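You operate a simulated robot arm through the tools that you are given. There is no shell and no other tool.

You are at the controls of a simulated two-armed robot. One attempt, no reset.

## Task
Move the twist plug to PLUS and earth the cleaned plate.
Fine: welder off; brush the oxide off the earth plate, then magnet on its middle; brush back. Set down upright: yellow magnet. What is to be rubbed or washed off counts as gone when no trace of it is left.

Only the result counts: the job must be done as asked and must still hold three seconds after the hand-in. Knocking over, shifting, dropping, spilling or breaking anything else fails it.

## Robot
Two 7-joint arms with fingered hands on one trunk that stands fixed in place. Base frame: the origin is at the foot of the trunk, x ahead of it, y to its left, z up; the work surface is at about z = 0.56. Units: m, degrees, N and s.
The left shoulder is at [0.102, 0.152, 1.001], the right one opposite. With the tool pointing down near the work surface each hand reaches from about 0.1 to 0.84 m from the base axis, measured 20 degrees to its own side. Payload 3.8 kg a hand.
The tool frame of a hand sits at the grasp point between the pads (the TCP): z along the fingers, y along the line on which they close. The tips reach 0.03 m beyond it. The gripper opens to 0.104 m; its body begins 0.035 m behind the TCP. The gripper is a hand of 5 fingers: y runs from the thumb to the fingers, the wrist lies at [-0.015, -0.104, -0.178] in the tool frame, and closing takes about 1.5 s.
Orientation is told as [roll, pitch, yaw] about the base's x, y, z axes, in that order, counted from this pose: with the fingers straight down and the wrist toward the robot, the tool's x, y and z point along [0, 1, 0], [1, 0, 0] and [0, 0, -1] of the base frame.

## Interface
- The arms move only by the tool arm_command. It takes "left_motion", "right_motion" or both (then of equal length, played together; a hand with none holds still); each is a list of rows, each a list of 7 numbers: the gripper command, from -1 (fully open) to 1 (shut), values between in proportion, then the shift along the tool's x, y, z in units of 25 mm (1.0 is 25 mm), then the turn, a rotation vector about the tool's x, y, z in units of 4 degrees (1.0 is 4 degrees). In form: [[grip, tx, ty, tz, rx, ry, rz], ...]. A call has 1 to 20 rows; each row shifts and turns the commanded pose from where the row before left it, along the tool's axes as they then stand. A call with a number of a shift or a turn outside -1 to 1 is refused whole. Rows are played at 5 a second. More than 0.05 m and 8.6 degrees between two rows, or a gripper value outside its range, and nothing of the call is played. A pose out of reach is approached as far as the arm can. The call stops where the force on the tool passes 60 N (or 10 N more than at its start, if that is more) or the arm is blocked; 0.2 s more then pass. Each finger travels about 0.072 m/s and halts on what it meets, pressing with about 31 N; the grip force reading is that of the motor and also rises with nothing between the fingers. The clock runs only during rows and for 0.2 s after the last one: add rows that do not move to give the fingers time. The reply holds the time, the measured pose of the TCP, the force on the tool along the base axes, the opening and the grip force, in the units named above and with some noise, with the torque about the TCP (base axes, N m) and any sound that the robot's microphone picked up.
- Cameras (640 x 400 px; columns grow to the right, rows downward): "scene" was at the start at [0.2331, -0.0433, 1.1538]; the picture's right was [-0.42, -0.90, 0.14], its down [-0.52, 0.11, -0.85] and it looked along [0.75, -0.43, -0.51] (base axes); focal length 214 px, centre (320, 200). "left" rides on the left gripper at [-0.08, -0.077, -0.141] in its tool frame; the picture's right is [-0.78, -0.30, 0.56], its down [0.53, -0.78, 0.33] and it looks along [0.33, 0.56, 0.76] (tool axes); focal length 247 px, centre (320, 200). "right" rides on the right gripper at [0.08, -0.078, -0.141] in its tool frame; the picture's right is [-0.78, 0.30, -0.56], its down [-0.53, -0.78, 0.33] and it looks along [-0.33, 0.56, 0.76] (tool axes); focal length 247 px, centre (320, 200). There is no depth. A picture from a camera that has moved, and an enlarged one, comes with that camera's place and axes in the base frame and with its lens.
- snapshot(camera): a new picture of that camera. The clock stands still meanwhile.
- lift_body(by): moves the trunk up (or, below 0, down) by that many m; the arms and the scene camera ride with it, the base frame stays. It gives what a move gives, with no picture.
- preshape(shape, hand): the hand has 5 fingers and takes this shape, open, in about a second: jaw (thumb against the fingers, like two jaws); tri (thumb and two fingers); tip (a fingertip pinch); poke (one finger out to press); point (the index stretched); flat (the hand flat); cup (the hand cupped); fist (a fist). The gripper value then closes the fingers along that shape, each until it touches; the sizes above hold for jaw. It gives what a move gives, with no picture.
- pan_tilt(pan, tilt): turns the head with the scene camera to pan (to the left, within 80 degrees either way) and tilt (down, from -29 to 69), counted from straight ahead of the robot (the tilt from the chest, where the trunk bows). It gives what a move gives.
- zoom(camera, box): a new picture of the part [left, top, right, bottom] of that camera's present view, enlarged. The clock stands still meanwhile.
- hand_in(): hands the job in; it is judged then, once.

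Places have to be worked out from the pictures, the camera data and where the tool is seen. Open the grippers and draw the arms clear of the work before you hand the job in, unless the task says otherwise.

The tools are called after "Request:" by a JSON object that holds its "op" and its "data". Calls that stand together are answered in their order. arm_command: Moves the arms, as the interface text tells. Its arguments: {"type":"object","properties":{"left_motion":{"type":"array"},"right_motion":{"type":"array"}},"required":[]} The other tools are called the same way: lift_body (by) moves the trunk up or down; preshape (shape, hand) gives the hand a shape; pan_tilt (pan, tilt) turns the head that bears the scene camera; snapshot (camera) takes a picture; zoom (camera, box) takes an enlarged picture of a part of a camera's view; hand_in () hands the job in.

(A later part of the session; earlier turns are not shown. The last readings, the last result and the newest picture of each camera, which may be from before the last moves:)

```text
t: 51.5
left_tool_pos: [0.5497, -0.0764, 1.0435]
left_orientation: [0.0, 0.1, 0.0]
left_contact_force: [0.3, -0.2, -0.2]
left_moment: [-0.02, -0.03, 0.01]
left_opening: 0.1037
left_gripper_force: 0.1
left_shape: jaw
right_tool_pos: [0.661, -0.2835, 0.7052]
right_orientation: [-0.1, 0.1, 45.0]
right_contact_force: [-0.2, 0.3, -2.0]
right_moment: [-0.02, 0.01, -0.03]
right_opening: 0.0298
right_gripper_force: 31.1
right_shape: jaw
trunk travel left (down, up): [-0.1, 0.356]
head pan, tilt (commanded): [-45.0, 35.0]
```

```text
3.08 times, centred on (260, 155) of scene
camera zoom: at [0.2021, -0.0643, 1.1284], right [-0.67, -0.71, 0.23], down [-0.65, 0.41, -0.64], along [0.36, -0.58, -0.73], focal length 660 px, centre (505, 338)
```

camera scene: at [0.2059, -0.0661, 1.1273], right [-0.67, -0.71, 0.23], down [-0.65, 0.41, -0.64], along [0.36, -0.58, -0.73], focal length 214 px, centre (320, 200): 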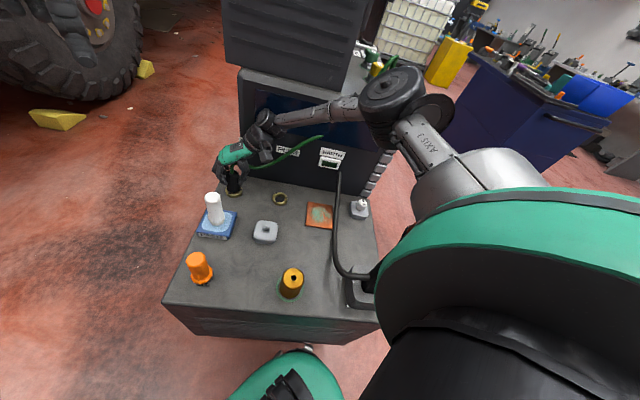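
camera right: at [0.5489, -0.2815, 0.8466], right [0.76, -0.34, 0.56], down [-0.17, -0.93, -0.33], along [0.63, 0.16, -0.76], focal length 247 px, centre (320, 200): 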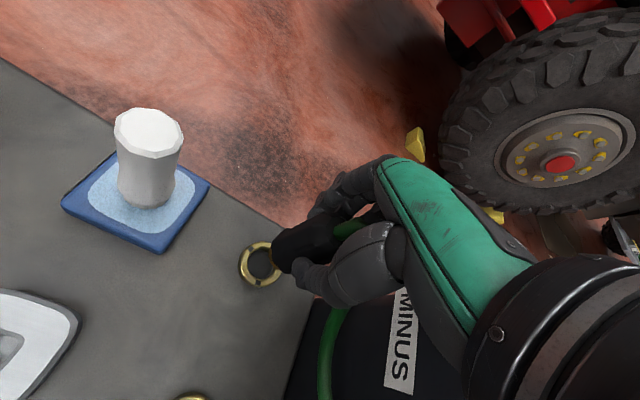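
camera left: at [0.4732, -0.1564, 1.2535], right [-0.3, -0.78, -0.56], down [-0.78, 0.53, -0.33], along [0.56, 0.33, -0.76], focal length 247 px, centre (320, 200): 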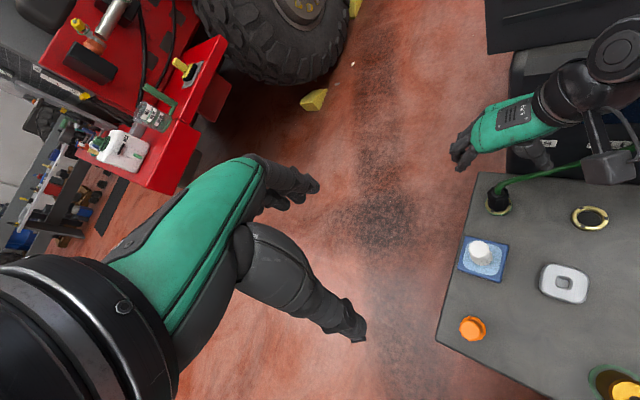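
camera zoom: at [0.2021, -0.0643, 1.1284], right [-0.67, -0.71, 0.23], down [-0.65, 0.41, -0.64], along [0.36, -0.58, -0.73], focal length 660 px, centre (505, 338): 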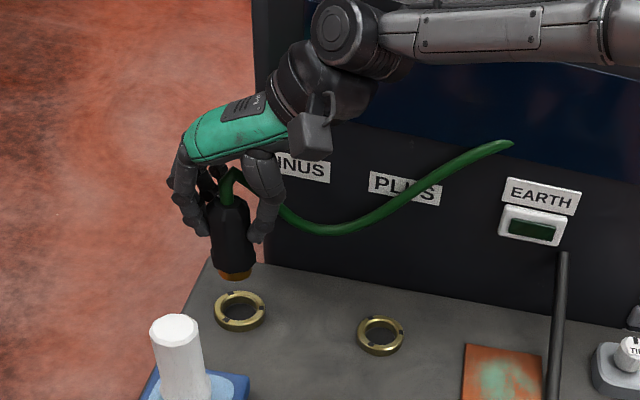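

The plug is out and vertical. MINUS→PLUS is about (-0.106, -0.106) m, i.e. 0.15 m along the tool's -y at yaw 45. I carry it there at this height.

Request:
{"op": "arm_command", "data": {"right_motion": [[1, 0, -0.5, 0, 0, 0, 0], [1, 0, -0.75, 0, 0, 0, 0], [1, 0, -0.75, 0, 0, 0, 0], [1, 0, -0.75, 0, 0, 0, 0], [1, 0, -0.75, 0, 0, 0, 0], [1, 0, -0.75, 0, 0, 0, 0], [1, 0, -0.75, 0, 0, 0, 0], [1, 0, -0.6, 0, 0, 0, 0], [1, 0, -0.4, 0, 0, 0, 0], [1, 0, 0, 0, 0, 0, 0], [1, 0, 0, 0, 0, 0, 0]]}}

Request:
{"op": "snapshot", "data": {"camera": "right"}}

Request:
{"op": "zoom", "data": {"camera": "scene", "box": [210, 110, 340, 230]}}

Request:
{"op": "zoom", "data": {"camera": "left", "box": [480, 100, 640, 260]}}

```text
t: 53.9
left_tool_pos: [0.5496, -0.0762, 1.0422]
left_orientation: [0.1, 0.1, 0.0]
left_contact_force: [-0.7, -0.8, -0.6]
left_moment: [0.0, 0.01, 0.01]
left_opening: 0.1039
left_gripper_force: 0.0
left_shape: jaw
right_tool_pos: [0.5555, -0.39, 0.7039]
right_orientation: [0.1, 0.0, 44.9]
right_contact_force: [-0.7, 0.1, -1.9]
right_moment: [0.01, -0.01, -0.01]
right_opening: 0.0299
right_gripper_force: 31.2
right_shape: jaw
trunk travel left (down, up): [-0.1, 0.356]
head pan, tilt (commanded): [-45.0, 35.0]
```

```text
taken
camera right: at [0.4439, -0.3882, 0.8461], right [0.76, -0.34, 0.56], down [-0.17, -0.93, -0.33], along [0.63, 0.16, -0.76], focal length 247 px, centre (320, 200)
```

right: 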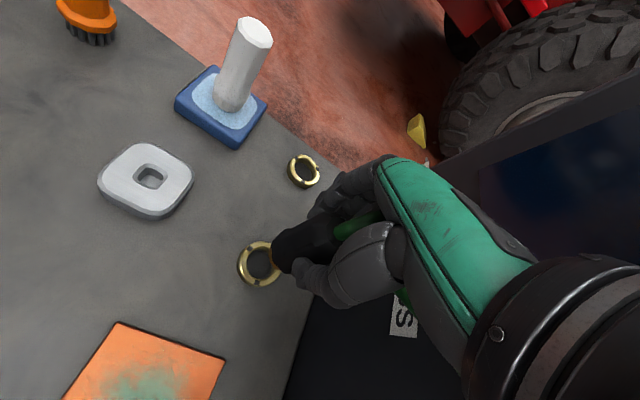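

```text
3.33 times, centred on (275, 170) of scene
camera zoom: at [0.2019, -0.0644, 1.1285], right [-0.67, -0.71, 0.23], down [-0.65, 0.41, -0.64], along [0.36, -0.58, -0.73], focal length 715 px, centre (470, 300)
```

zoom: 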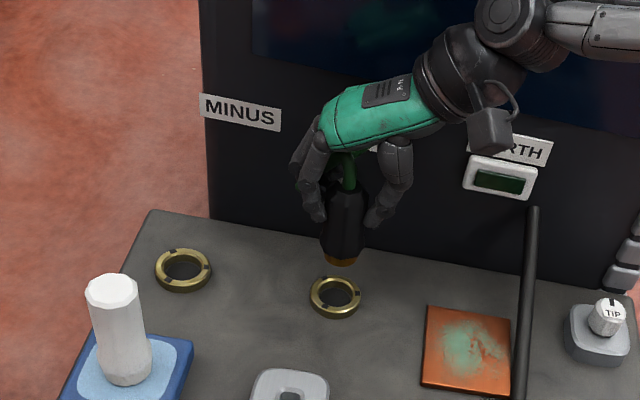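

```text
2.50 times, centred on (560, 180) of left
camera zoom: at [0.4734, -0.1565, 1.1834], right [-0.3, -0.78, -0.56], down [-0.78, 0.53, -0.33], along [0.55, 0.33, -0.76], focal length 617 px, centre (-280, 250)
```

zoom: 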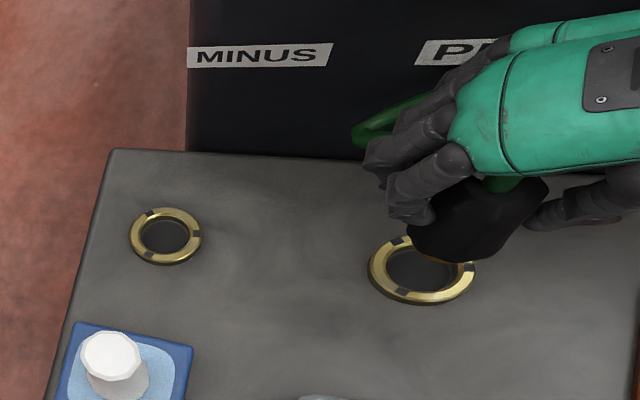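

The PLUS ring sits in the hand camera's picture at the same spot (within 1 px) where the MINUS ring did, so alignment is right. I descend 4 cm and check.

Request:
{"op": "arm_command", "data": {"right_motion": [[1, 0, 0, 0.3, 0, 0, 0], [1, 0, 0, 0.3, 0, 0, 0], [1, 0, 0, 0.3, 0, 0, 0], [1, 0, 0, 0.3, 0, 0, 0], [1, 0, 0, 0.3, 0, 0, 0], [1, 0, 0, 0, 0, 0, 0]]}}

Request:
{"op": "zoom", "data": {"camera": "right", "box": [230, 165, 390, 325]}}

Request:
{"op": "zoom", "data": {"camera": "scene", "box": [240, 140, 320, 220]}}

```text
t: 55.3
left_tool_pos: [0.5505, -0.076, 1.0419]
left_orientation: [-0.1, 0.2, 0.1]
left_contact_force: [0.9, -0.6, 0.2]
left_moment: [0.01, 0.01, -0.01]
left_opening: 0.1039
left_gripper_force: 0.1
left_shape: jaw
right_tool_pos: [0.5546, -0.3896, 0.6679]
right_orientation: [-0.1, 0.1, 44.9]
right_contact_force: [-0.5, -0.1, -1.7]
right_moment: [0.0, -0.01, 0.03]
right_opening: 0.0303
right_gripper_force: 30.9
right_shape: jaw
trunk travel left (down, up): [-0.1, 0.356]
head pan, tilt (commanded): [-45.0, 35.0]
```

```text
2.50 times, centred on (310, 245) of right
camera zoom: at [0.4431, -0.3869, 0.8094], right [0.76, -0.34, 0.56], down [-0.17, -0.93, -0.33], along [0.63, 0.16, -0.76], focal length 617 px, centre (345, 88)
```

zoom: 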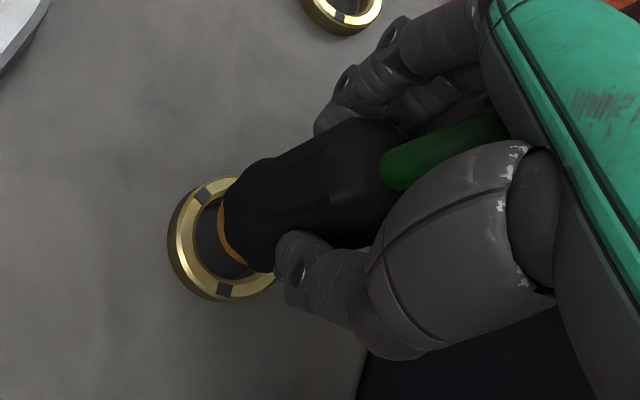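

```text
5.00 times, centred on (280, 180) of scene
camera zoom: at [0.2019, -0.0643, 1.1285], right [-0.67, -0.71, 0.23], down [-0.65, 0.41, -0.64], along [0.36, -0.58, -0.73], focal length 1072 px, centre (520, 300)
```

zoom: 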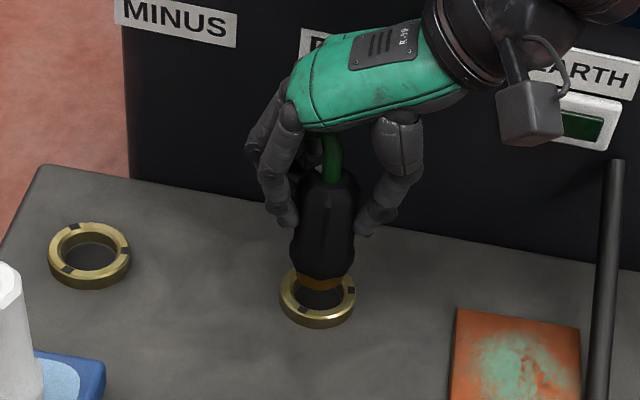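

Aligned by sight and no contact. I descend another 15 mm in 2.5 mm steps.

Request:
{"op": "arm_command", "data": {"right_motion": [[1, 0, 0, 0.1, 0, 0, 0], [1, 0, 0, 0.1, 0, 0, 0], [1, 0, 0, 0.1, 0, 0, 0], [1, 0, 0, 0.1, 0, 0, 0], [1, 0, 0, 0.1, 0, 0, 0], [1, 0, 0, 0.1, 0, 0, 0], [1, 0, 0, 0, 0, 0, 0]]}}

Request:
{"op": "zoom", "data": {"camera": "right", "box": [230, 165, 390, 325]}}

```text
t: 56.9
left_tool_pos: [0.5516, -0.0775, 1.0426]
left_orientation: [0.0, 0.2, 0.0]
left_contact_force: [-0.4, 0.6, 0.4]
left_moment: [0.0, 0.02, 0.01]
left_opening: 0.1035
left_gripper_force: 0.1
left_shape: jaw
right_tool_pos: [0.5538, -0.389, 0.6533]
right_orientation: [0.0, 0.1, 45.0]
right_contact_force: [0.3, 0.1, -1.5]
right_moment: [0.0, -0.02, 0.0]
right_opening: 0.03
right_gripper_force: 30.7
right_shape: jaw
trunk travel left (down, up): [-0.1, 0.356]
head pan, tilt (commanded): [-45.0, 35.0]
```

```text
2.50 times, centred on (310, 245) of right
camera zoom: at [0.4422, -0.3878, 0.7946], right [0.76, -0.34, 0.56], down [-0.17, -0.93, -0.33], along [0.63, 0.16, -0.76], focal length 617 px, centre (345, 88)
```

zoom: 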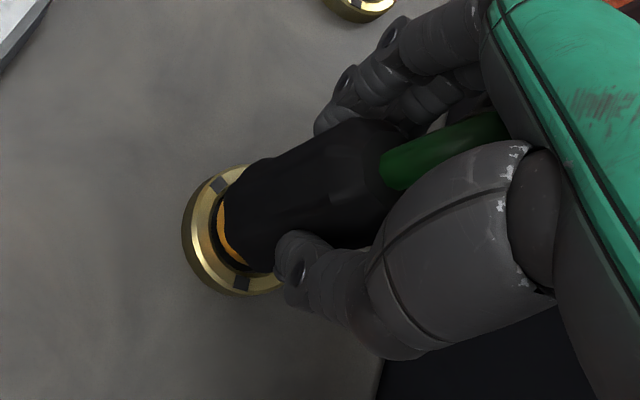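

The picture matches the one at MINUS at the same height. I descend the last 13 mm to the seated height of 0.640.

Request:
{"op": "arm_command", "data": {"right_motion": [[1, 0, 0, 0.1, 0, 0, 0], [1, 0, 0, 0.1, 0, 0, 0], [1, 0, 0, 0.1, 0, 0, 0], [1, 0, 0, 0.1, 0, 0, 0], [1, 0, 0, 0.1, 0, 0, 0], [1, 0, 0, 0, 0, 0, 0]]}}

Request:
{"op": "zoom", "data": {"camera": "right", "box": [230, 165, 390, 325]}}

```text
t: 58.3
left_tool_pos: [0.5505, -0.0761, 1.0432]
left_orientation: [0.0, 0.0, 0.0]
left_contact_force: [0.3, 0.4, 0.0]
left_moment: [0.01, 0.01, -0.03]
left_opening: 0.1037
left_gripper_force: 0.1
left_shape: jaw
right_tool_pos: [0.5534, -0.3916, 0.6414]
right_orientation: [-0.1, 0.1, 45.0]
right_contact_force: [-0.5, 0.4, 1.3]
right_moment: [0.02, 0.01, -0.04]
right_opening: 0.0301
right_gripper_force: 31.1
right_shape: jaw
trunk travel left (down, up): [-0.1, 0.356]
head pan, tilt (commanded): [-45.0, 35.0]
```

```text
2.50 times, centred on (310, 245) of right
camera zoom: at [0.4422, -0.3883, 0.7825], right [0.76, -0.34, 0.56], down [-0.17, -0.93, -0.33], along [0.63, 0.16, -0.76], focal length 617 px, centre (345, 88)
```

zoom: 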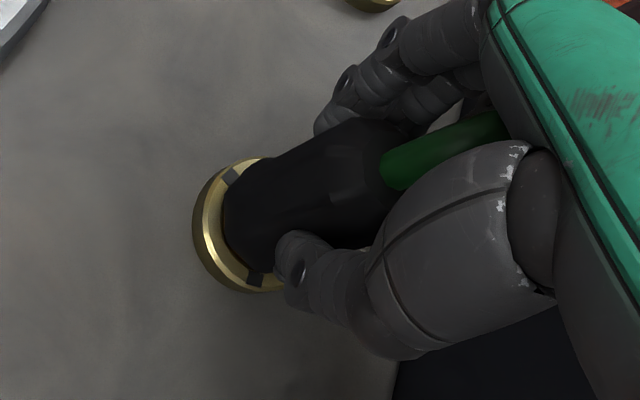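

A small upward reaction (+1.3 N) shows the plug is reaching its seat. I press 2 mm further to confirm.

Request:
{"op": "arm_command", "data": {"right_motion": [[1, 0, 0, 0.06, 0, 0, 0], [1, 0, 0, 0.04, 0, 0, 0], [1, 0, 0, 0, 0, 0, 0]]}}

Request:
{"op": "zoom", "data": {"camera": "right", "box": [270, 205, 360, 295]}}

```text
t: 59.1
left_tool_pos: [0.5478, -0.0758, 1.0437]
left_orientation: [-0.1, -0.1, -0.1]
left_contact_force: [0.0, 0.5, -0.2]
left_moment: [-0.03, -0.02, -0.01]
left_opening: 0.1037
left_gripper_force: 0.1
left_shape: jaw
right_tool_pos: [0.5551, -0.3903, 0.6406]
right_orientation: [-0.2, -0.1, 44.9]
right_contact_force: [-2.2, -6.0, 13.9]
right_moment: [-0.1, 0.09, -0.04]
right_opening: 0.031
right_gripper_force: 30.4
right_shape: jaw
trunk travel left (down, up): [-0.1, 0.356]
head pan, tilt (commanded): [-45.0, 35.0]
```

```text
4.44 times, centred on (315, 250) of right
camera zoom: at [0.4419, -0.3874, 0.7813], right [0.76, -0.34, 0.56], down [-0.17, -0.93, -0.33], along [0.63, 0.15, -0.76], focal length 1098 px, centre (342, -22)
```

zoom: 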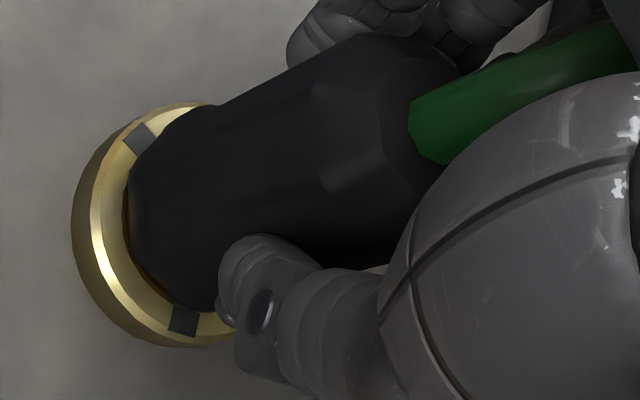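

Seated (15 N reaction on pressing, picture equals the MINUS seat). Now I twist clockwise, first 12°, to start locking.

Request:
{"op": "arm_command", "data": {"right_motion": [[1, 0, 0, -0.03, 0, 0, 0.5], [1, 0, 0, 0, 0, 0, 0.5], [1, 0, 0, 0, 0, 0, 0.5], [1, 0, 0, 0, 0, 0, 0.5], [1, 0, 0, 0, 0, 0, 0.5], [1, 0, 0, 0, 0, 0, 0.5], [1, 0, 0, 0, 0, 0, 0]]}}

Request:
{"op": "zoom", "data": {"camera": "right", "box": [270, 205, 360, 295]}}

```text
t: 60.7
left_tool_pos: [0.5489, -0.0745, 1.0435]
left_orientation: [-0.1, -0.1, 0.0]
left_contact_force: [-0.6, 0.3, -0.6]
left_moment: [0.0, -0.02, 0.02]
left_opening: 0.1039
left_gripper_force: 0.1
left_shape: jaw
right_tool_pos: [0.5522, -0.3876, 0.6404]
right_orientation: [0.0, 0.1, 33.1]
right_contact_force: [-7.4, 7.9, 6.9]
right_moment: [0.2, 0.09, 0.29]
right_opening: 0.0316
right_gripper_force: 31.5
right_shape: jaw
trunk travel left (down, up): [-0.1, 0.356]
head pan, tilt (commanded): [-45.0, 35.0]
```

```text
4.44 times, centred on (315, 250) of right
camera zoom: at [0.4439, -0.3632, 0.7819], right [0.67, -0.49, 0.56], down [-0.36, -0.87, -0.33], along [0.65, 0.02, -0.76], focal length 1098 px, centre (342, -22)
```

zoom: 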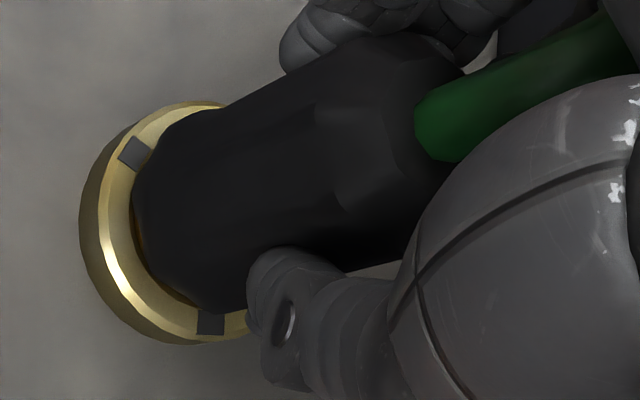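

Torque is 0.29 N m with some side load towards -f; I add a small sideways correction and twist on 12°.

Request:
{"op": "arm_command", "data": {"right_motion": [[1, 0.04, 0, 0, 0, 0, 0.5], [1, 0.04, 0, 0, 0, 0, 0.5], [1, 0, 0, 0, 0, 0, 0.5], [1, 0, 0, 0, 0, 0, 0.5], [1, 0, 0, 0, 0, 0, 0.5], [1, 0, 0, 0, 0, 0, 0.5], [1, 0, 0, 0, 0, 0, 0]]}}

Request:
{"op": "zoom", "data": {"camera": "right", "box": [270, 205, 360, 295]}}

```text
t: 62.3
left_tool_pos: [0.5482, -0.0752, 1.0442]
left_orientation: [-0.1, 0.0, 0.1]
left_contact_force: [-1.6, 0.2, 0.1]
left_moment: [0.03, 0.02, 0.0]
left_opening: 0.1038
left_gripper_force: 0.1
left_shape: jaw
right_tool_pos: [0.5532, -0.3869, 0.6405]
right_orientation: [-0.2, -0.1, 21.0]
right_contact_force: [-5.7, 8.2, 7.7]
right_moment: [0.25, 0.06, 0.29]
right_opening: 0.0317
right_gripper_force: 31.7
right_shape: jaw
trunk travel left (down, up): [-0.1, 0.356]
head pan, tilt (commanded): [-45.0, 35.0]
```

```text
4.44 times, centred on (315, 250) of right
camera zoom: at [0.4513, -0.3398, 0.7816], right [0.55, -0.62, 0.56], down [-0.53, -0.78, -0.33], along [0.64, -0.11, -0.76], focal length 1098 px, centre (342, -22)
```

zoom: 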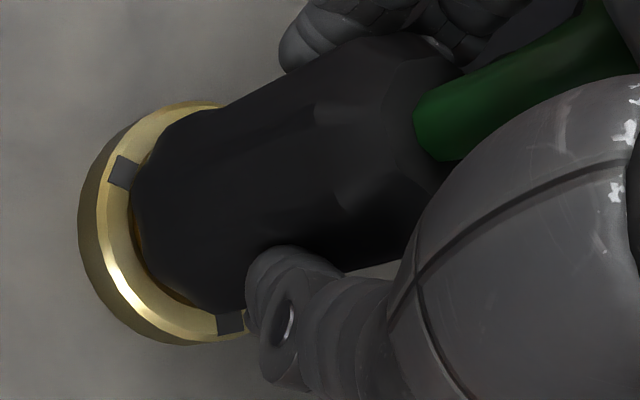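

The facets stay fixed relative to the fingers, so the plug turns with the hand. I twist on 16°.

Request:
{"op": "arm_command", "data": {"right_motion": [[1, 0.03, 0, 0, 0, 0, 0.5], [1, 0.03, 0, -0.02, 0, 0, 0.5], [1, 0, 0, 0, 0, 0, 0.5], [1, 0, 0, 0, 0, 0, 0.5], [1, 0, 0, 0, 0, 0, 0.5], [1, 0, 0, 0, 0, 0, 0.5], [1, 0, 0, 0, 0, 0, 0.5], [1, 0, 0, 0, 0, 0, 0.5], [1, 0, 0, 0, 0, 0, 0]]}}

Request:
{"op": "zoom", "data": {"camera": "right", "box": [270, 205, 360, 295]}}

Request:
{"op": "zoom", "data": {"camera": "scene", "box": [210, 110, 340, 230]}}

```text
t: 64.3
left_tool_pos: [0.5493, -0.0746, 1.0418]
left_orientation: [-0.1, 0.1, 0.1]
left_contact_force: [0.1, 0.3, -0.4]
left_moment: [-0.01, 0.0, 0.01]
left_opening: 0.1038
left_gripper_force: 0.0
left_shape: jaw
right_tool_pos: [0.5533, -0.3844, 0.6404]
right_orientation: [0.0, 0.0, 5.1]
right_contact_force: [4.5, 12.1, 0.4]
right_moment: [0.29, -0.25, 0.32]
right_opening: 0.0313
right_gripper_force: 31.3
right_shape: jaw
trunk travel left (down, up): [-0.1, 0.356]
head pan, tilt (commanded): [-45.0, 35.0]
```

```text
4.44 times, centred on (315, 250) of right
camera zoom: at [0.4682, -0.312, 0.782], right [0.36, -0.75, 0.56], down [-0.73, -0.6, -0.33], along [0.58, -0.28, -0.76], focal length 1098 px, centre (342, -22)
```

zoom: 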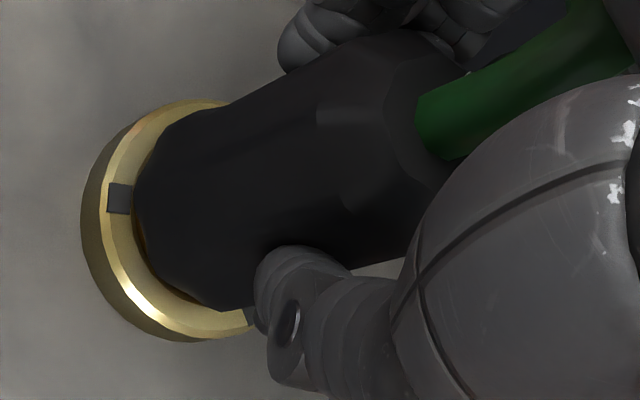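

```text
3.33 times, centred on (275, 170) of scene
camera zoom: at [0.2023, -0.0629, 1.1285], right [-0.67, -0.71, 0.23], down [-0.65, 0.4, -0.64], along [0.36, -0.58, -0.73], focal length 715 px, centre (470, 300)
```

zoom: 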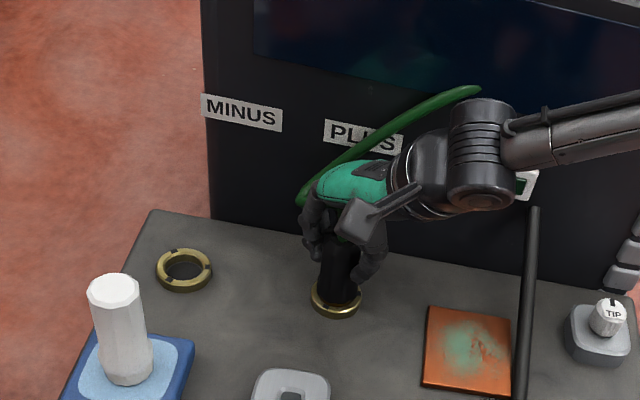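

40° turned. I correct sideways again and turn 12° more, watching for the green ring.

Request:
{"op": "arm_command", "data": {"right_motion": [[1, 0.04, 0.01, 0, 0, 0, 0.5], [1, 0.03, 0.01, 0, 0, 0, 0.5], [1, 0, 0, 0, 0, 0, 0.5], [1, 0, 0, 0, 0, 0, 0.5], [1, 0, 0, 0, 0, 0, 0.5], [1, 0, 0, 0, 0, 0, 0.5], [1, 0, 0, 0, 0, 0, 0]]}}

Request:
{"op": "zoom", "data": {"camera": "right", "box": [270, 205, 360, 295]}}

```text
t: 65.9
left_tool_pos: [0.5499, -0.0759, 1.0432]
left_orientation: [0.1, 0.1, 0.1]
left_contact_force: [-0.2, 0.8, 0.5]
left_moment: [0.0, -0.02, 0.02]
left_opening: 0.1037
left_gripper_force: 0.1
left_shape: jaw
right_tool_pos: [0.5542, -0.3839, 0.6394]
right_orientation: [0.0, 0.0, -7.1]
right_contact_force: [7.7, 9.1, 4.1]
right_moment: [0.18, -0.36, 0.29]
right_opening: 0.0313
right_gripper_force: 30.7
right_shape: jaw
trunk travel left (down, up): [-0.1, 0.356]
head pan, tilt (commanded): [-45.0, 35.0]
```

```text
4.44 times, centred on (315, 250) of right
camera zoom: at [0.486, -0.2944, 0.7817], right [0.2, -0.81, 0.56], down [-0.84, -0.44, -0.33], along [0.51, -0.4, -0.76], focal length 1098 px, centre (342, -22)
```

zoom: 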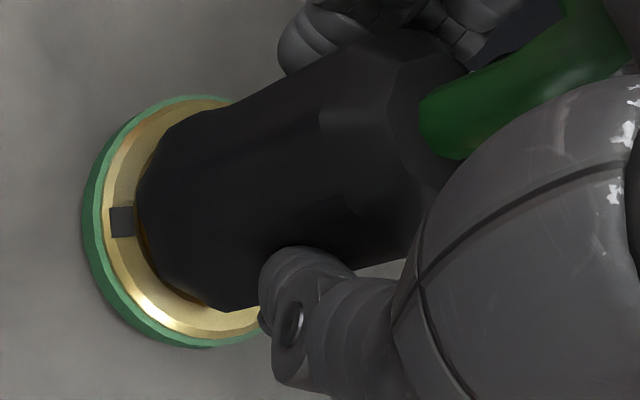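

The green ring appeared on PLUS: it counts as locked. I twist about 7° more to bring it fully home.

Request:
{"op": "arm_command", "data": {"right_motion": [[1, 0.02, 0.02, 0, 0, 0, 0.5], [1, 0.02, 0.02, 0, 0, 0, 0.5], [1, 0, 0, 0, 0, 0, 0.5], [1, 0, 0, 0, 0, 0, 0.3], [1, 0, 0, 0, 0, 0, 0]]}}

```text
t: 67.1
left_tool_pos: [0.5502, -0.0755, 1.0428]
left_orientation: [0.0, 0.0, 0.1]
left_contact_force: [0.8, -0.2, -0.2]
left_moment: [0.0, 0.0, -0.06]
left_opening: 0.1037
left_gripper_force: 0.2
left_shape: jaw
right_tool_pos: [0.5541, -0.3836, 0.6406]
right_orientation: [0.0, 0.0, -14.1]
right_contact_force: [5.4, 10.2, 5.0]
right_moment: [0.25, -0.31, 0.42]
right_opening: 0.0312
right_gripper_force: 30.7
right_shape: jaw
trunk travel left (down, up): [-0.1, 0.356]
head pan, tilt (commanded): [-45.0, 35.0]
```

Torque rose to 0.42, so it is at its stop. I open the fingers and rise straight up.

Request:
{"op": "arm_command", "data": {"right_motion": [[0.5, 0, 0, 0, 0, 0, 0], [0.1, 0, 0, 0, 0, 0, 0], [-0.3, 0, 0, 0, 0, 0, 0], [-0.6, 0, 0, 0, 0, 0, 0], [-0.6, 0, 0, 0, 0, 0, 0], [-0.6, 0, 0, 0, 0, 0, 0], [-0.6, 0, 0, -0.4, 0, 0, 0], [-0.6, 0, 0, -0.7, 0, 0, 0], [-0.6, 0, 0, -0.9, 0, 0, 0], [-0.6, 0, 0, -0.9, 0, 0, 0], [-0.6, 0, 0, -0.9, 0, 0, 0], [-0.6, 0, 0, -0.9, 0, 0, 0], [-0.6, 0, 0, 0, 0, 0, 0]]}}

Request:
{"op": "snapshot", "data": {"camera": "right"}}

Request:
{"op": "zoom", "data": {"camera": "scene", "box": [190, 90, 350, 230]}}

```text
t: 69.9
left_tool_pos: [0.5507, -0.0765, 1.0426]
left_orientation: [0.0, 0.1, 0.0]
left_contact_force: [-0.4, 0.2, 0.4]
left_moment: [-0.01, -0.03, -0.02]
left_opening: 0.1037
left_gripper_force: 0.1
left_shape: jaw
right_tool_pos: [0.5548, -0.3836, 0.7585]
right_orientation: [-0.2, 0.0, -14.2]
right_contact_force: [0.1, 0.5, -0.7]
right_moment: [0.0, 0.0, 0.02]
right_opening: 0.083
right_gripper_force: 0.1
right_shape: jaw
trunk travel left (down, up): [-0.1, 0.356]
head pan, tilt (commanded): [-45.0, 35.0]
```

```text
taken
camera right: at [0.4992, -0.2868, 0.8995], right [0.1, -0.82, 0.56], down [-0.88, -0.33, -0.33], along [0.46, -0.46, -0.76], focal length 247 px, centre (320, 200)
```

right: 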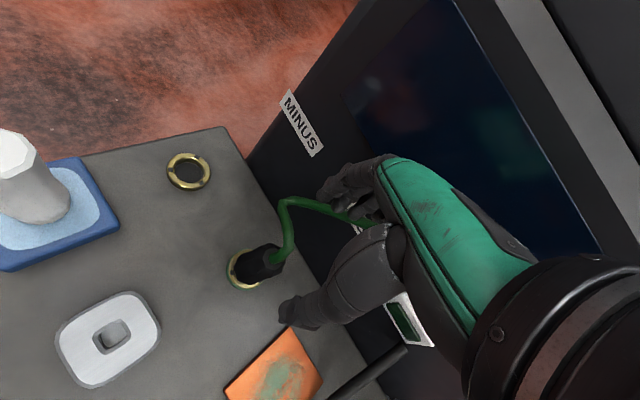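

```text
2.86 times, centred on (270, 160) of scene
camera zoom: at [0.202, -0.0643, 1.1284], right [-0.67, -0.71, 0.23], down [-0.65, 0.41, -0.64], along [0.36, -0.58, -0.73], focal length 613 px, centre (463, 314)
```

zoom: 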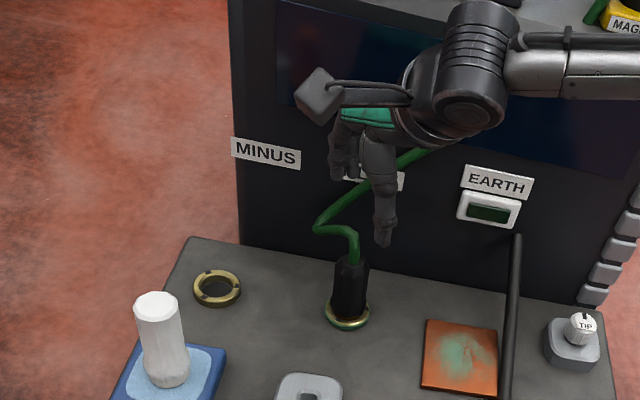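

The plug sits in PLUS with its green "locked" ring. Next is the brush; I raise the right hand, and move the left arm well away to the left so the two cannot meet.

Request:
{"op": "arm_command", "data": {"right_motion": [[-0.6, 0, 0, -0.7, 0, 0, 0], [-0.6, 0, 0, -1, 0, 0, 0], [-0.6, 0, 0, -1, 0, 0, 0], [-0.6, 0, 0, -1, 0, 0, 0], [-0.6, 0, 0, -1, 0, 0, 0], [-0.6, 0, 0, -1, 0, 0, 0], [-0.6, 0, 0, -1, 0, 0, 0], [-0.6, 0, 0, -0.5, 0, 0, 0], [-0.6, 0, 0, 0, 0, 0, 0], [-0.6, 0, 0, 0, 0, 0, 0], [-0.6, 0, 0, 0, 0, 0, 0], [-0.6, 0, 0, 0, 0, 0, 0], [-0.6, 0, 0, 0, 0, 0, 0]], "left_motion": [[-1, 0.5, -0.2, 0, 0, 0, 0], [-1, 1, -0.4, 0, 0, 0, 0], [-1, 1, -0.4, 0, 0, 0, 0], [-1, 1, -0.4, 0, 0, 0, 0], [-1, 1, -0.4, 0, 0, 0, 0], [-1, 1, -0.4, 0, 0, 0, 0], [-1, 1, -0.4, 0, 0, 0, 0], [-1, 1, -0.4, 0, 0, 0, 0], [-1, 1, -0.4, 0, 0, 0, 0], [-1, 1, -0.4, 0, 0, 0, 0], [-1, 1, -0.4, 0, 0, 0, 0], [-1, 1, -0.4, 0, 0, 0, 0], [-1, 0.5, 0, 0, 0, 0, 0]]}}

Request:
{"op": "snapshot", "data": {"camera": "scene"}}

Request:
{"op": "snapshot", "data": {"camera": "right"}}

```text
t: 72.7
left_tool_pos: [0.4348, 0.2224, 1.0443]
left_orientation: [0.0, 0.0, -0.1]
left_contact_force: [-0.3, -1.1, -0.3]
left_moment: [0.02, 0.0, 0.01]
left_opening: 0.1036
left_gripper_force: 0.0
left_shape: jaw
right_tool_pos: [0.5544, -0.3823, 0.936]
right_orientation: [-0.2, 0.1, -14.3]
right_contact_force: [0.4, 0.7, -0.8]
right_moment: [-0.04, -0.01, 0.01]
right_opening: 0.0831
right_gripper_force: 0.2
right_shape: jaw
trunk travel left (down, up): [-0.1, 0.356]
head pan, tilt (commanded): [-45.0, 35.0]
```

```text
taken
camera scene: at [0.2019, -0.064, 1.1285], right [-0.67, -0.71, 0.23], down [-0.65, 0.41, -0.64], along [0.36, -0.58, -0.73], focal length 214 px, centre (320, 200)
```

scene: 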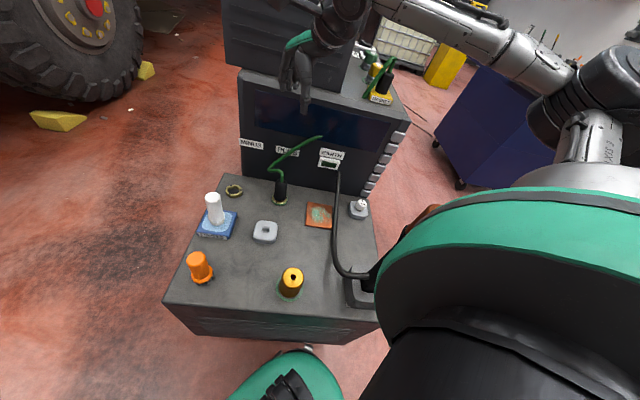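

```text
taken
camera right: at [0.4982, -0.2867, 1.0773], right [0.1, -0.82, 0.56], down [-0.88, -0.33, -0.33], along [0.46, -0.46, -0.76], focal length 247 px, centre (320, 200)
```

right: 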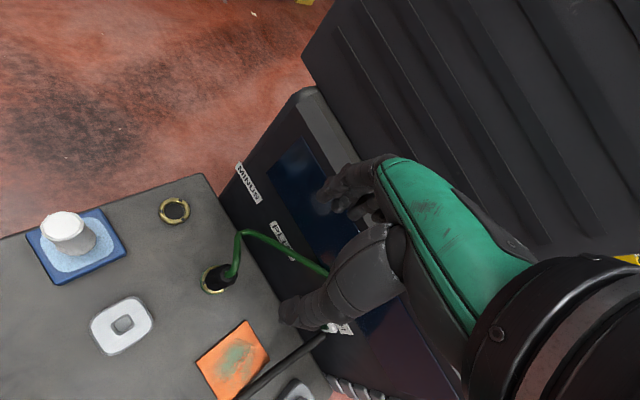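

Both arms are clear. I move the right hand at height 0.94 to above the brush (about [0.457, -0.085]).

Request:
{"op": "arm_command", "data": {"right_motion": [[-1, 0.5, -0.3, 0, 0, 0, 0], [-1, 0.96, -0.61, 0, 0, 0, 0], [-1, 0.96, -0.61, 0, 0, 0, 0], [-1, 0.96, -0.61, 0, 0, 0, 0], [-1, 0.96, -0.61, 0, 0, 0, 0], [-1, 0.96, -0.61, 0, 0, 0, 0], [-1, 0.96, -0.61, 0, 0, 0, 0], [-1, 0.96, -0.61, 0, 0, 0, 0], [-1, 0.96, -0.61, 0, 0, 0, 0], [-1, 0.96, -0.61, 0, 0, 0, 0], [-1, 0.96, -0.61, 0, 0, 0, 0], [-1, 0.5, -0.3, 0, 0, 0, 0], [-1, 0, 0, 0, 0, 0, -1], [-1, 0, 0, 0, 0, 0, -1], [-1, 0, 0, 0, 0, 0, -1], [-1, 0, 0, 0, 0, 0, -1], [-1, 0, 0, 0, 0, 0, -1], [-1, 0, 0, 0, 0, 0, -1], [-1, 0, 0, 0, 0, 0, 0]]}}

Request:
{"op": "snapshot", "data": {"camera": "scene"}}

Request:
{"op": "snapshot", "data": {"camera": "right"}}

```text
t: 76.7
left_tool_pos: [0.4351, 0.2236, 1.0439]
left_orientation: [0.0, 0.0, 0.0]
left_contact_force: [0.6, 0.0, -0.5]
left_moment: [0.0, -0.02, 0.02]
left_opening: 0.1037
left_gripper_force: 0.1
left_shape: jaw
right_tool_pos: [0.4579, -0.0863, 0.9368]
right_orientation: [-0.1, 0.0, 10.0]
right_contact_force: [-0.2, -0.8, 0.2]
right_moment: [0.02, -0.02, 0.0]
right_opening: 0.1036
right_gripper_force: 0.0
right_shape: jaw
trunk travel left (down, up): [-0.1, 0.356]
head pan, tilt (commanded): [-45.0, 35.0]
```

```text
taken
camera scene: at [0.2018, -0.0639, 1.1285], right [-0.67, -0.71, 0.23], down [-0.65, 0.41, -0.64], along [0.36, -0.58, -0.73], focal length 214 px, centre (320, 200)
```

scene: 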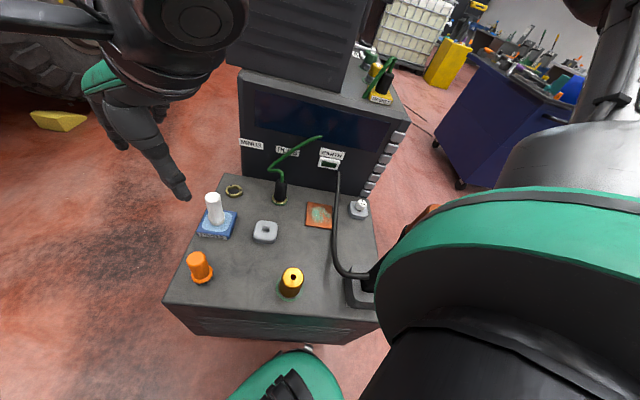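

```text
taken
camera right: at [0.3669, -0.0204, 1.0785], right [0.43, -0.71, 0.56], down [-0.67, -0.66, -0.33], along [0.6, -0.23, -0.76], focal length 247 px, centre (320, 200)
```

right: 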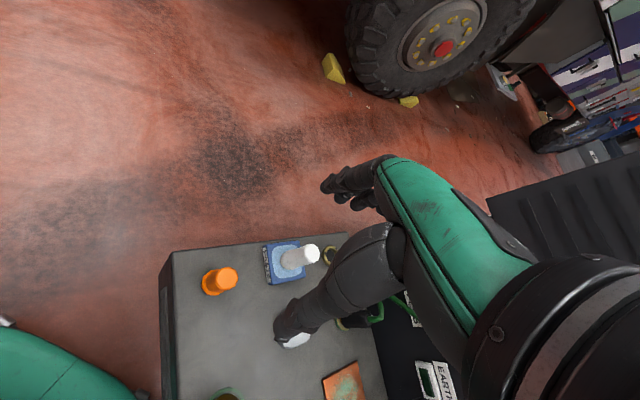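

The brush is visible in the hand camera; I zoom to fix its axis.

Request:
{"op": "zoom", "data": {"camera": "right", "box": [180, 240, 260, 320]}}

Request:
{"op": "zoom", "data": {"camera": "scene", "box": [165, 230, 245, 300]}}

```text
5.00 times, centred on (220, 280) of right
camera zoom: at [0.3669, -0.0204, 1.0785], right [0.43, -0.71, 0.56], down [-0.67, -0.66, -0.33], along [0.6, -0.23, -0.76], focal length 1235 px, centre (820, -200)
```

zoom: 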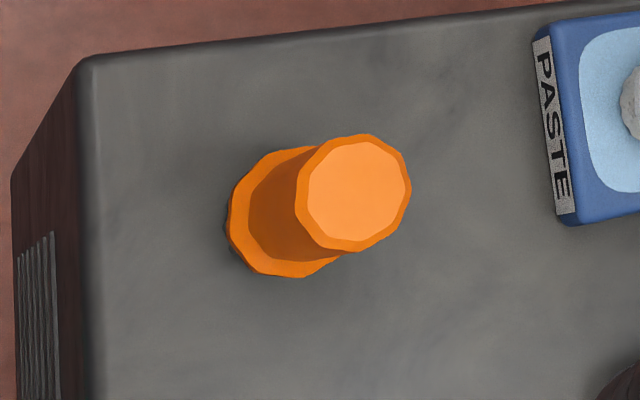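

```text
5.71 times, centred on (205, 265) of scene
camera zoom: at [0.2018, -0.0639, 1.1285], right [-0.67, -0.71, 0.23], down [-0.65, 0.41, -0.64], along [0.36, -0.58, -0.73], focal length 1226 px, centre (977, -171)
```

zoom: 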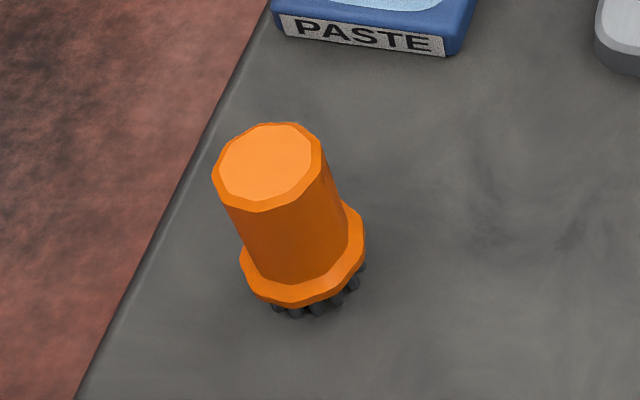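

Brush axis ≈ [0.456, -0.085], top z ≈ 0.664, handle about 36 mm thick. I descend to z≈0.70 above it.

Request:
{"op": "arm_command", "data": {"right_motion": [[-1, 0.04, -0.06, 0.6, 0, 0, 0], [-1, 0, 0, 1, 0, 0, 0], [-1, 0, 0, 1, 0, 0, 0], [-1, 0, 0, 1, 0, 0, 0], [-1, 0, 0, 1, 0, 0, 0], [-1, 0, 0, 1, 0, 0, 0], [-1, 0, 0, 1, 0, 0, 0], [-1, 0, 0, 1, 0, 0, 0], [-1, 0, 0, 1, 0, 0, 0], [-1, 0, 0, 0.8, 0, 0, 0], [-1, 0, 0, 0, 0, 0, 0]]}}

Request:
{"op": "snapshot", "data": {"camera": "right"}}

Request:
{"op": "snapshot", "data": {"camera": "scene"}}

```text
t: 79.1
left_tool_pos: [0.4353, 0.2229, 1.0451]
left_orientation: [0.0, 0.0, -0.1]
left_contact_force: [-0.1, 0.3, -0.2]
left_moment: [0.01, 0.01, -0.01]
left_opening: 0.1036
left_gripper_force: 0.0
left_shape: jaw
right_tool_pos: [0.4553, -0.0852, 0.701]
right_orientation: [-0.1, -0.1, 9.8]
right_contact_force: [0.1, -0.8, 0.6]
right_moment: [-0.01, 0.03, 0.04]
right_opening: 0.1038
right_gripper_force: 0.1
right_shape: jaw
trunk travel left (down, up): [-0.1, 0.356]
head pan, tilt (commanded): [-45.0, 35.0]
```

```text
taken
camera right: at [0.3654, -0.0184, 0.8435], right [0.42, -0.71, 0.56], down [-0.67, -0.66, -0.33], along [0.6, -0.24, -0.76], focal length 247 px, centre (320, 200)
```

right: 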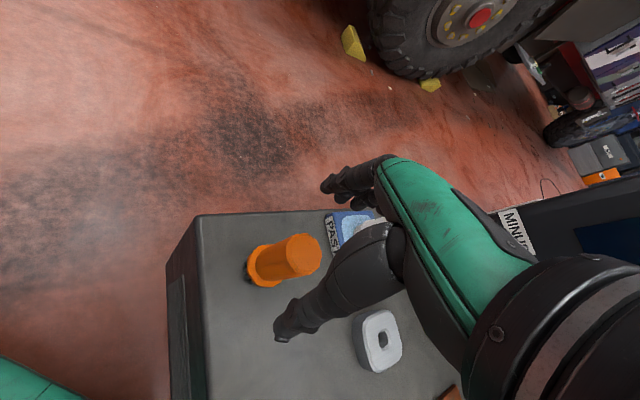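

```text
taken
camera scene: at [0.2015, -0.064, 1.1286], right [-0.67, -0.71, 0.23], down [-0.65, 0.41, -0.64], along [0.36, -0.58, -0.73], focal length 214 px, centre (320, 200)
```

scene: 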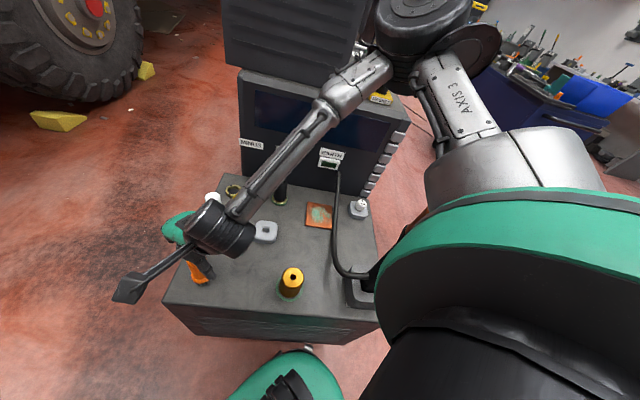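

The brush's top computes to [0.455, -0.0856] — right under the TCP. I descend 5 cm and close on the handle.

Request:
{"op": "arm_command", "data": {"right_motion": [[-1, 0, 0, 0.4, 0, 0, 0], [-1, 0, 0, 0.4, 0, 0, 0], [-1, 0, 0, 0.4, 0, 0, 0], [-1, 0, 0, 0.4, 0, 0, 0], [-1, 0, 0, 0.4, 0, 0, 0], [-1, 0, 0, 0, 0, 0, 0], [-1, 0, 0, 0, 0, 0, 0]]}}

Request:
{"op": "zoom", "data": {"camera": "right", "box": [200, 140, 440, 380]}}

```text
t: 80.7
left_tool_pos: [0.4364, 0.2222, 1.0447]
left_orientation: [0.0, 0.2, 0.0]
left_contact_force: [0.1, 0.0, -0.3]
left_moment: [0.01, -0.03, 0.03]
left_opening: 0.1037
left_gripper_force: 0.0
left_shape: jaw
right_tool_pos: [0.4561, -0.086, 0.6525]
right_orientation: [-0.1, 0.1, 9.8]
right_contact_force: [0.0, 0.1, -0.2]
right_moment: [-0.01, 0.01, -0.01]
right_opening: 0.1036
right_gripper_force: 0.0
right_shape: jaw
trunk travel left (down, up): [-0.1, 0.356]
head pan, tilt (commanded): [-45.0, 35.0]
```

```text
1.67 times, centred on (320, 260) of right
camera zoom: at [0.365, -0.0193, 0.7934], right [0.42, -0.71, 0.56], down [-0.67, -0.66, -0.33], along [0.6, -0.24, -0.76], focal length 412 px, centre (320, 100)
```

zoom: 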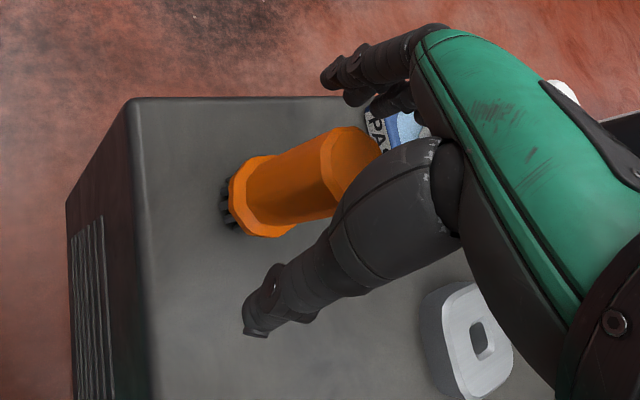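

The handle is centred between thumb and fingers with no contact. I close the grip.

Request:
{"op": "arm_command", "data": {"right_motion": [[-0.5, 0, 0, 0, 0, 0, 0], [0, 0, 0, 0, 0, 0, 0], [0.5, 0, 0, 0, 0, 0, 0], [1, 0, 0, 0, 0, 0, 0], [1, 0, 0, 0, 0, 0, 0], [1, 0, 0, 0, 0, 0, 0], [1, 0, 0, 0, 0, 0, 0], [1, 0, 0, 0, 0, 0, 0], [1, 0, 0, 0, 0, 0, 0]]}}

Request:
{"op": "zoom", "data": {"camera": "right", "box": [200, 140, 440, 380]}}

```text
t: 82.7
left_tool_pos: [0.4365, 0.2223, 1.044]
left_orientation: [0.0, 0.0, 0.0]
left_contact_force: [0.5, 0.5, 0.6]
left_moment: [-0.06, 0.01, -0.01]
left_opening: 0.1036
left_gripper_force: 0.0
left_shape: jaw
right_tool_pos: [0.4554, -0.0855, 0.6518]
right_orientation: [-0.1, 0.0, 9.8]
right_contact_force: [-0.2, -0.3, 0.5]
right_moment: [0.0, 0.01, -0.01]
right_opening: 0.0321
right_gripper_force: 31.3
right_shape: jaw
trunk travel left (down, up): [-0.1, 0.356]
head pan, tilt (commanded): [-45.0, 35.0]
```

```text
1.67 times, centred on (320, 260) of right
camera zoom: at [0.3648, -0.0192, 0.7936], right [0.42, -0.71, 0.56], down [-0.67, -0.66, -0.33], along [0.6, -0.24, -0.76], focal length 412 px, centre (320, 100)
```

zoom: 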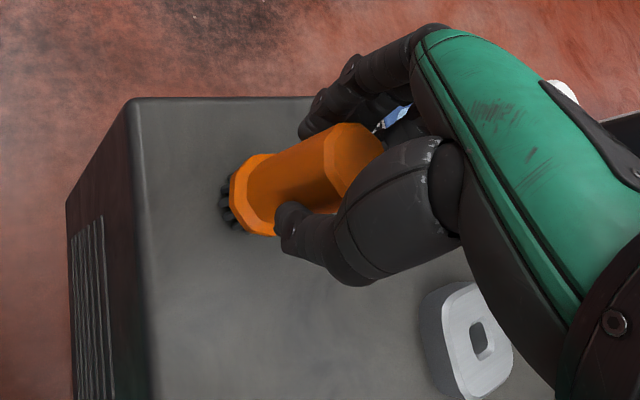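

The brush is held (opening 32 mm). Pick-up pose noted: TCP [0.4555, -0.0855, 0.652], yaw 9.8. I lift it 13 cm.

Request:
{"op": "arm_command", "data": {"right_motion": [[1, 0, 0, -0.3, 0, 0, 0], [1, 0, 0, -0.6, 0, 0, 0], [1, 0, 0, -0.9, 0, 0, 0], [1, 0, 0, -0.9, 0, 0, 0], [1, 0, 0, -0.9, 0, 0, 0], [1, 0, 0, -0.9, 0, 0, 0], [1, 0, 0, -0.7, 0, 0, 0], [1, 0, 0, 0, 0, 0, 0]]}}

Request:
{"op": "snapshot", "data": {"camera": "right"}}

Request:
{"op": "snapshot", "data": {"camera": "scene"}}

```text
t: 84.5
left_tool_pos: [0.4364, 0.2217, 1.0439]
left_orientation: [0.1, 0.1, 0.0]
left_contact_force: [0.1, 0.3, 0.1]
left_moment: [-0.02, 0.02, 0.0]
left_opening: 0.1038
left_gripper_force: 0.1
left_shape: jaw
right_tool_pos: [0.4557, -0.0845, 0.7809]
right_orientation: [-0.2, 0.1, 9.9]
right_contact_force: [-0.1, 0.7, -1.0]
right_moment: [-0.02, 0.0, -0.01]
right_opening: 0.0318
right_gripper_force: 30.4
right_shape: jaw
trunk travel left (down, up): [-0.1, 0.356]
head pan, tilt (commanded): [-45.0, 35.0]
```

```text
taken
camera right: at [0.3655, -0.0185, 0.9233], right [0.42, -0.71, 0.56], down [-0.67, -0.66, -0.33], along [0.6, -0.24, -0.76], focal length 247 px, centre (320, 200)
```

right: 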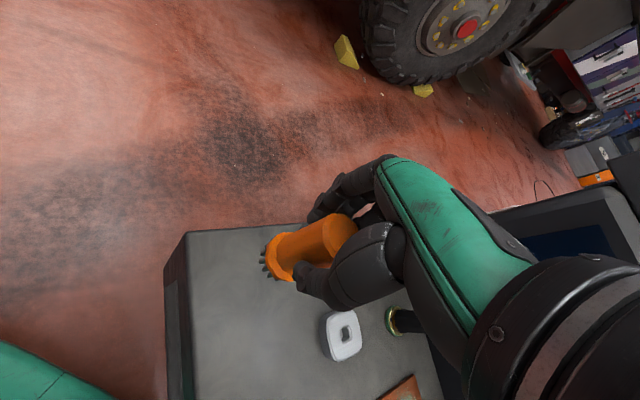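

```text
taken
camera scene: at [0.2021, -0.0641, 1.1284], right [-0.67, -0.71, 0.23], down [-0.65, 0.41, -0.64], along [0.36, -0.58, -0.73], focal length 214 px, centre (320, 200)
```

scene: 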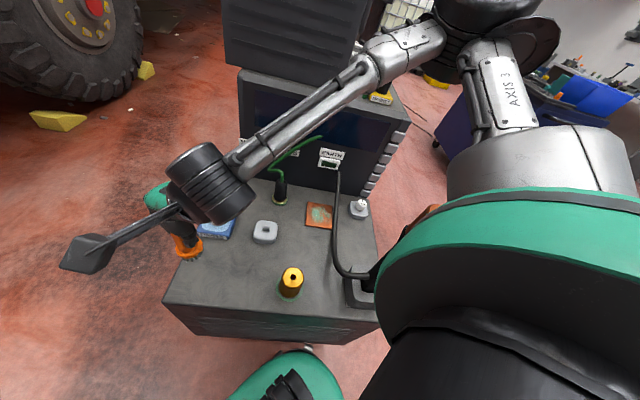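

The brush hangs upright in the hand. I carry it to above the plate (about [0.434, -0.458]) at this height.

Request:
{"op": "arm_command", "data": {"right_motion": [[1, -0.4, -0.1, -0.4, 0, 0, 0], [1, -0.9, -0.22, -0.4, 0, 0, 0], [1, -0.95, -0.22, 0, 0, 0, 0], [1, -0.95, -0.22, 0, 0, 0, 0], [1, -0.95, -0.22, 0, 0, 0, 0], [1, -0.95, -0.22, 0, 0, 0, 0], [1, -0.95, -0.22, 0, 0, 0, 0], [1, -0.95, -0.22, 0, 0, 0, 0], [1, -0.95, -0.22, 0, 0, 0, 0], [1, -0.95, -0.22, 0, 0, 0, 0], [1, -0.95, -0.22, 0, 0, 0, 0], [1, -0.95, -0.22, 0, 0, 0, 0], [1, -0.95, -0.22, 0, 0, 0, 0], [1, -0.95, -0.22, 0, 0, 0, 0], [1, -0.9, -0.22, 0, 0, 0, 0], [1, -0.8, -0.2, 0, 0, 0, 0], [1, -0.1, 0, 0, 0, 0, 0], [1, 0, 0, 0, 0, 0, 0]]}}

Request:
{"op": "snapshot", "data": {"camera": "right"}}

Request:
{"op": "snapshot", "data": {"camera": "scene"}}

Request:
{"op": "snapshot", "data": {"camera": "left"}}

```text
t: 88.3
left_tool_pos: [0.4359, 0.2214, 1.0429]
left_orientation: [0.1, 0.2, 0.0]
left_contact_force: [0.6, -0.1, 0.6]
left_moment: [-0.02, 0.02, -0.02]
left_opening: 0.1037
left_gripper_force: 0.1
left_shape: jaw
right_tool_pos: [0.437, -0.4571, 0.8015]
right_orientation: [-0.1, 0.0, 9.8]
right_contact_force: [-0.3, -0.3, -1.8]
right_moment: [0.01, 0.01, -0.01]
right_opening: 0.0317
right_gripper_force: 30.8
right_shape: jaw
right hand out of reach, approached as far as the arm can: row 5
trunk travel left (down, up): [-0.1, 0.356]
head pan, tilt (commanded): [-45.0, 35.0]
```

```text
taken
camera right: at [0.3468, -0.3915, 0.9428], right [0.42, -0.71, 0.56], down [-0.67, -0.66, -0.33], along [0.6, -0.24, -0.76], focal length 247 px, centre (320, 200)
```

right: 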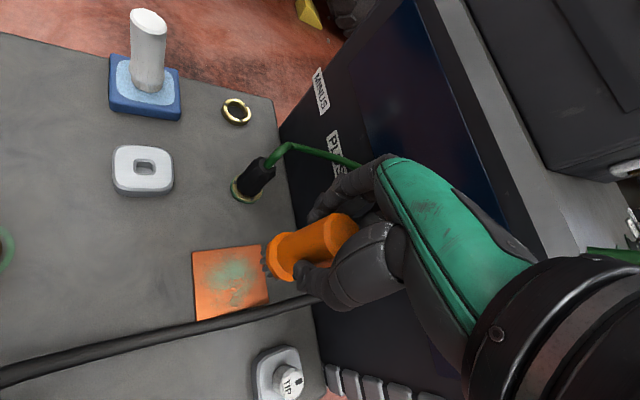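

```text
taken
camera scene: at [0.2018, -0.0642, 1.1285], right [-0.67, -0.71, 0.23], down [-0.65, 0.41, -0.64], along [0.36, -0.58, -0.73], focal length 214 px, centre (320, 200)
```

scene: 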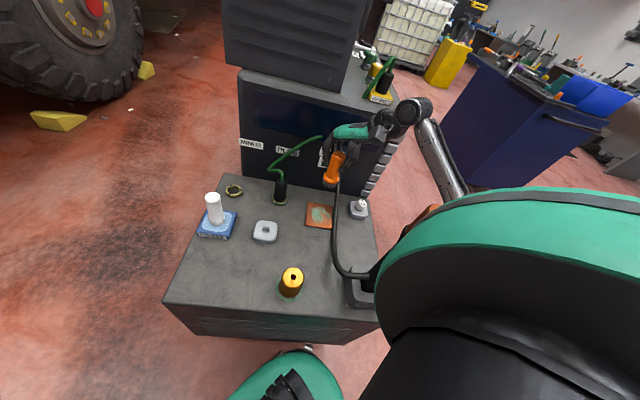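

```text
taken
camera left: at [0.3586, 0.1422, 1.1849], right [-0.3, -0.78, -0.56], down [-0.78, 0.53, -0.33], along [0.55, 0.33, -0.76], focal length 247 px, centre (320, 200)
```

left: 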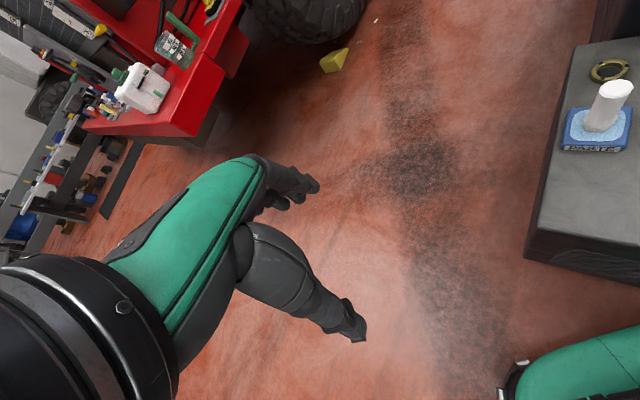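

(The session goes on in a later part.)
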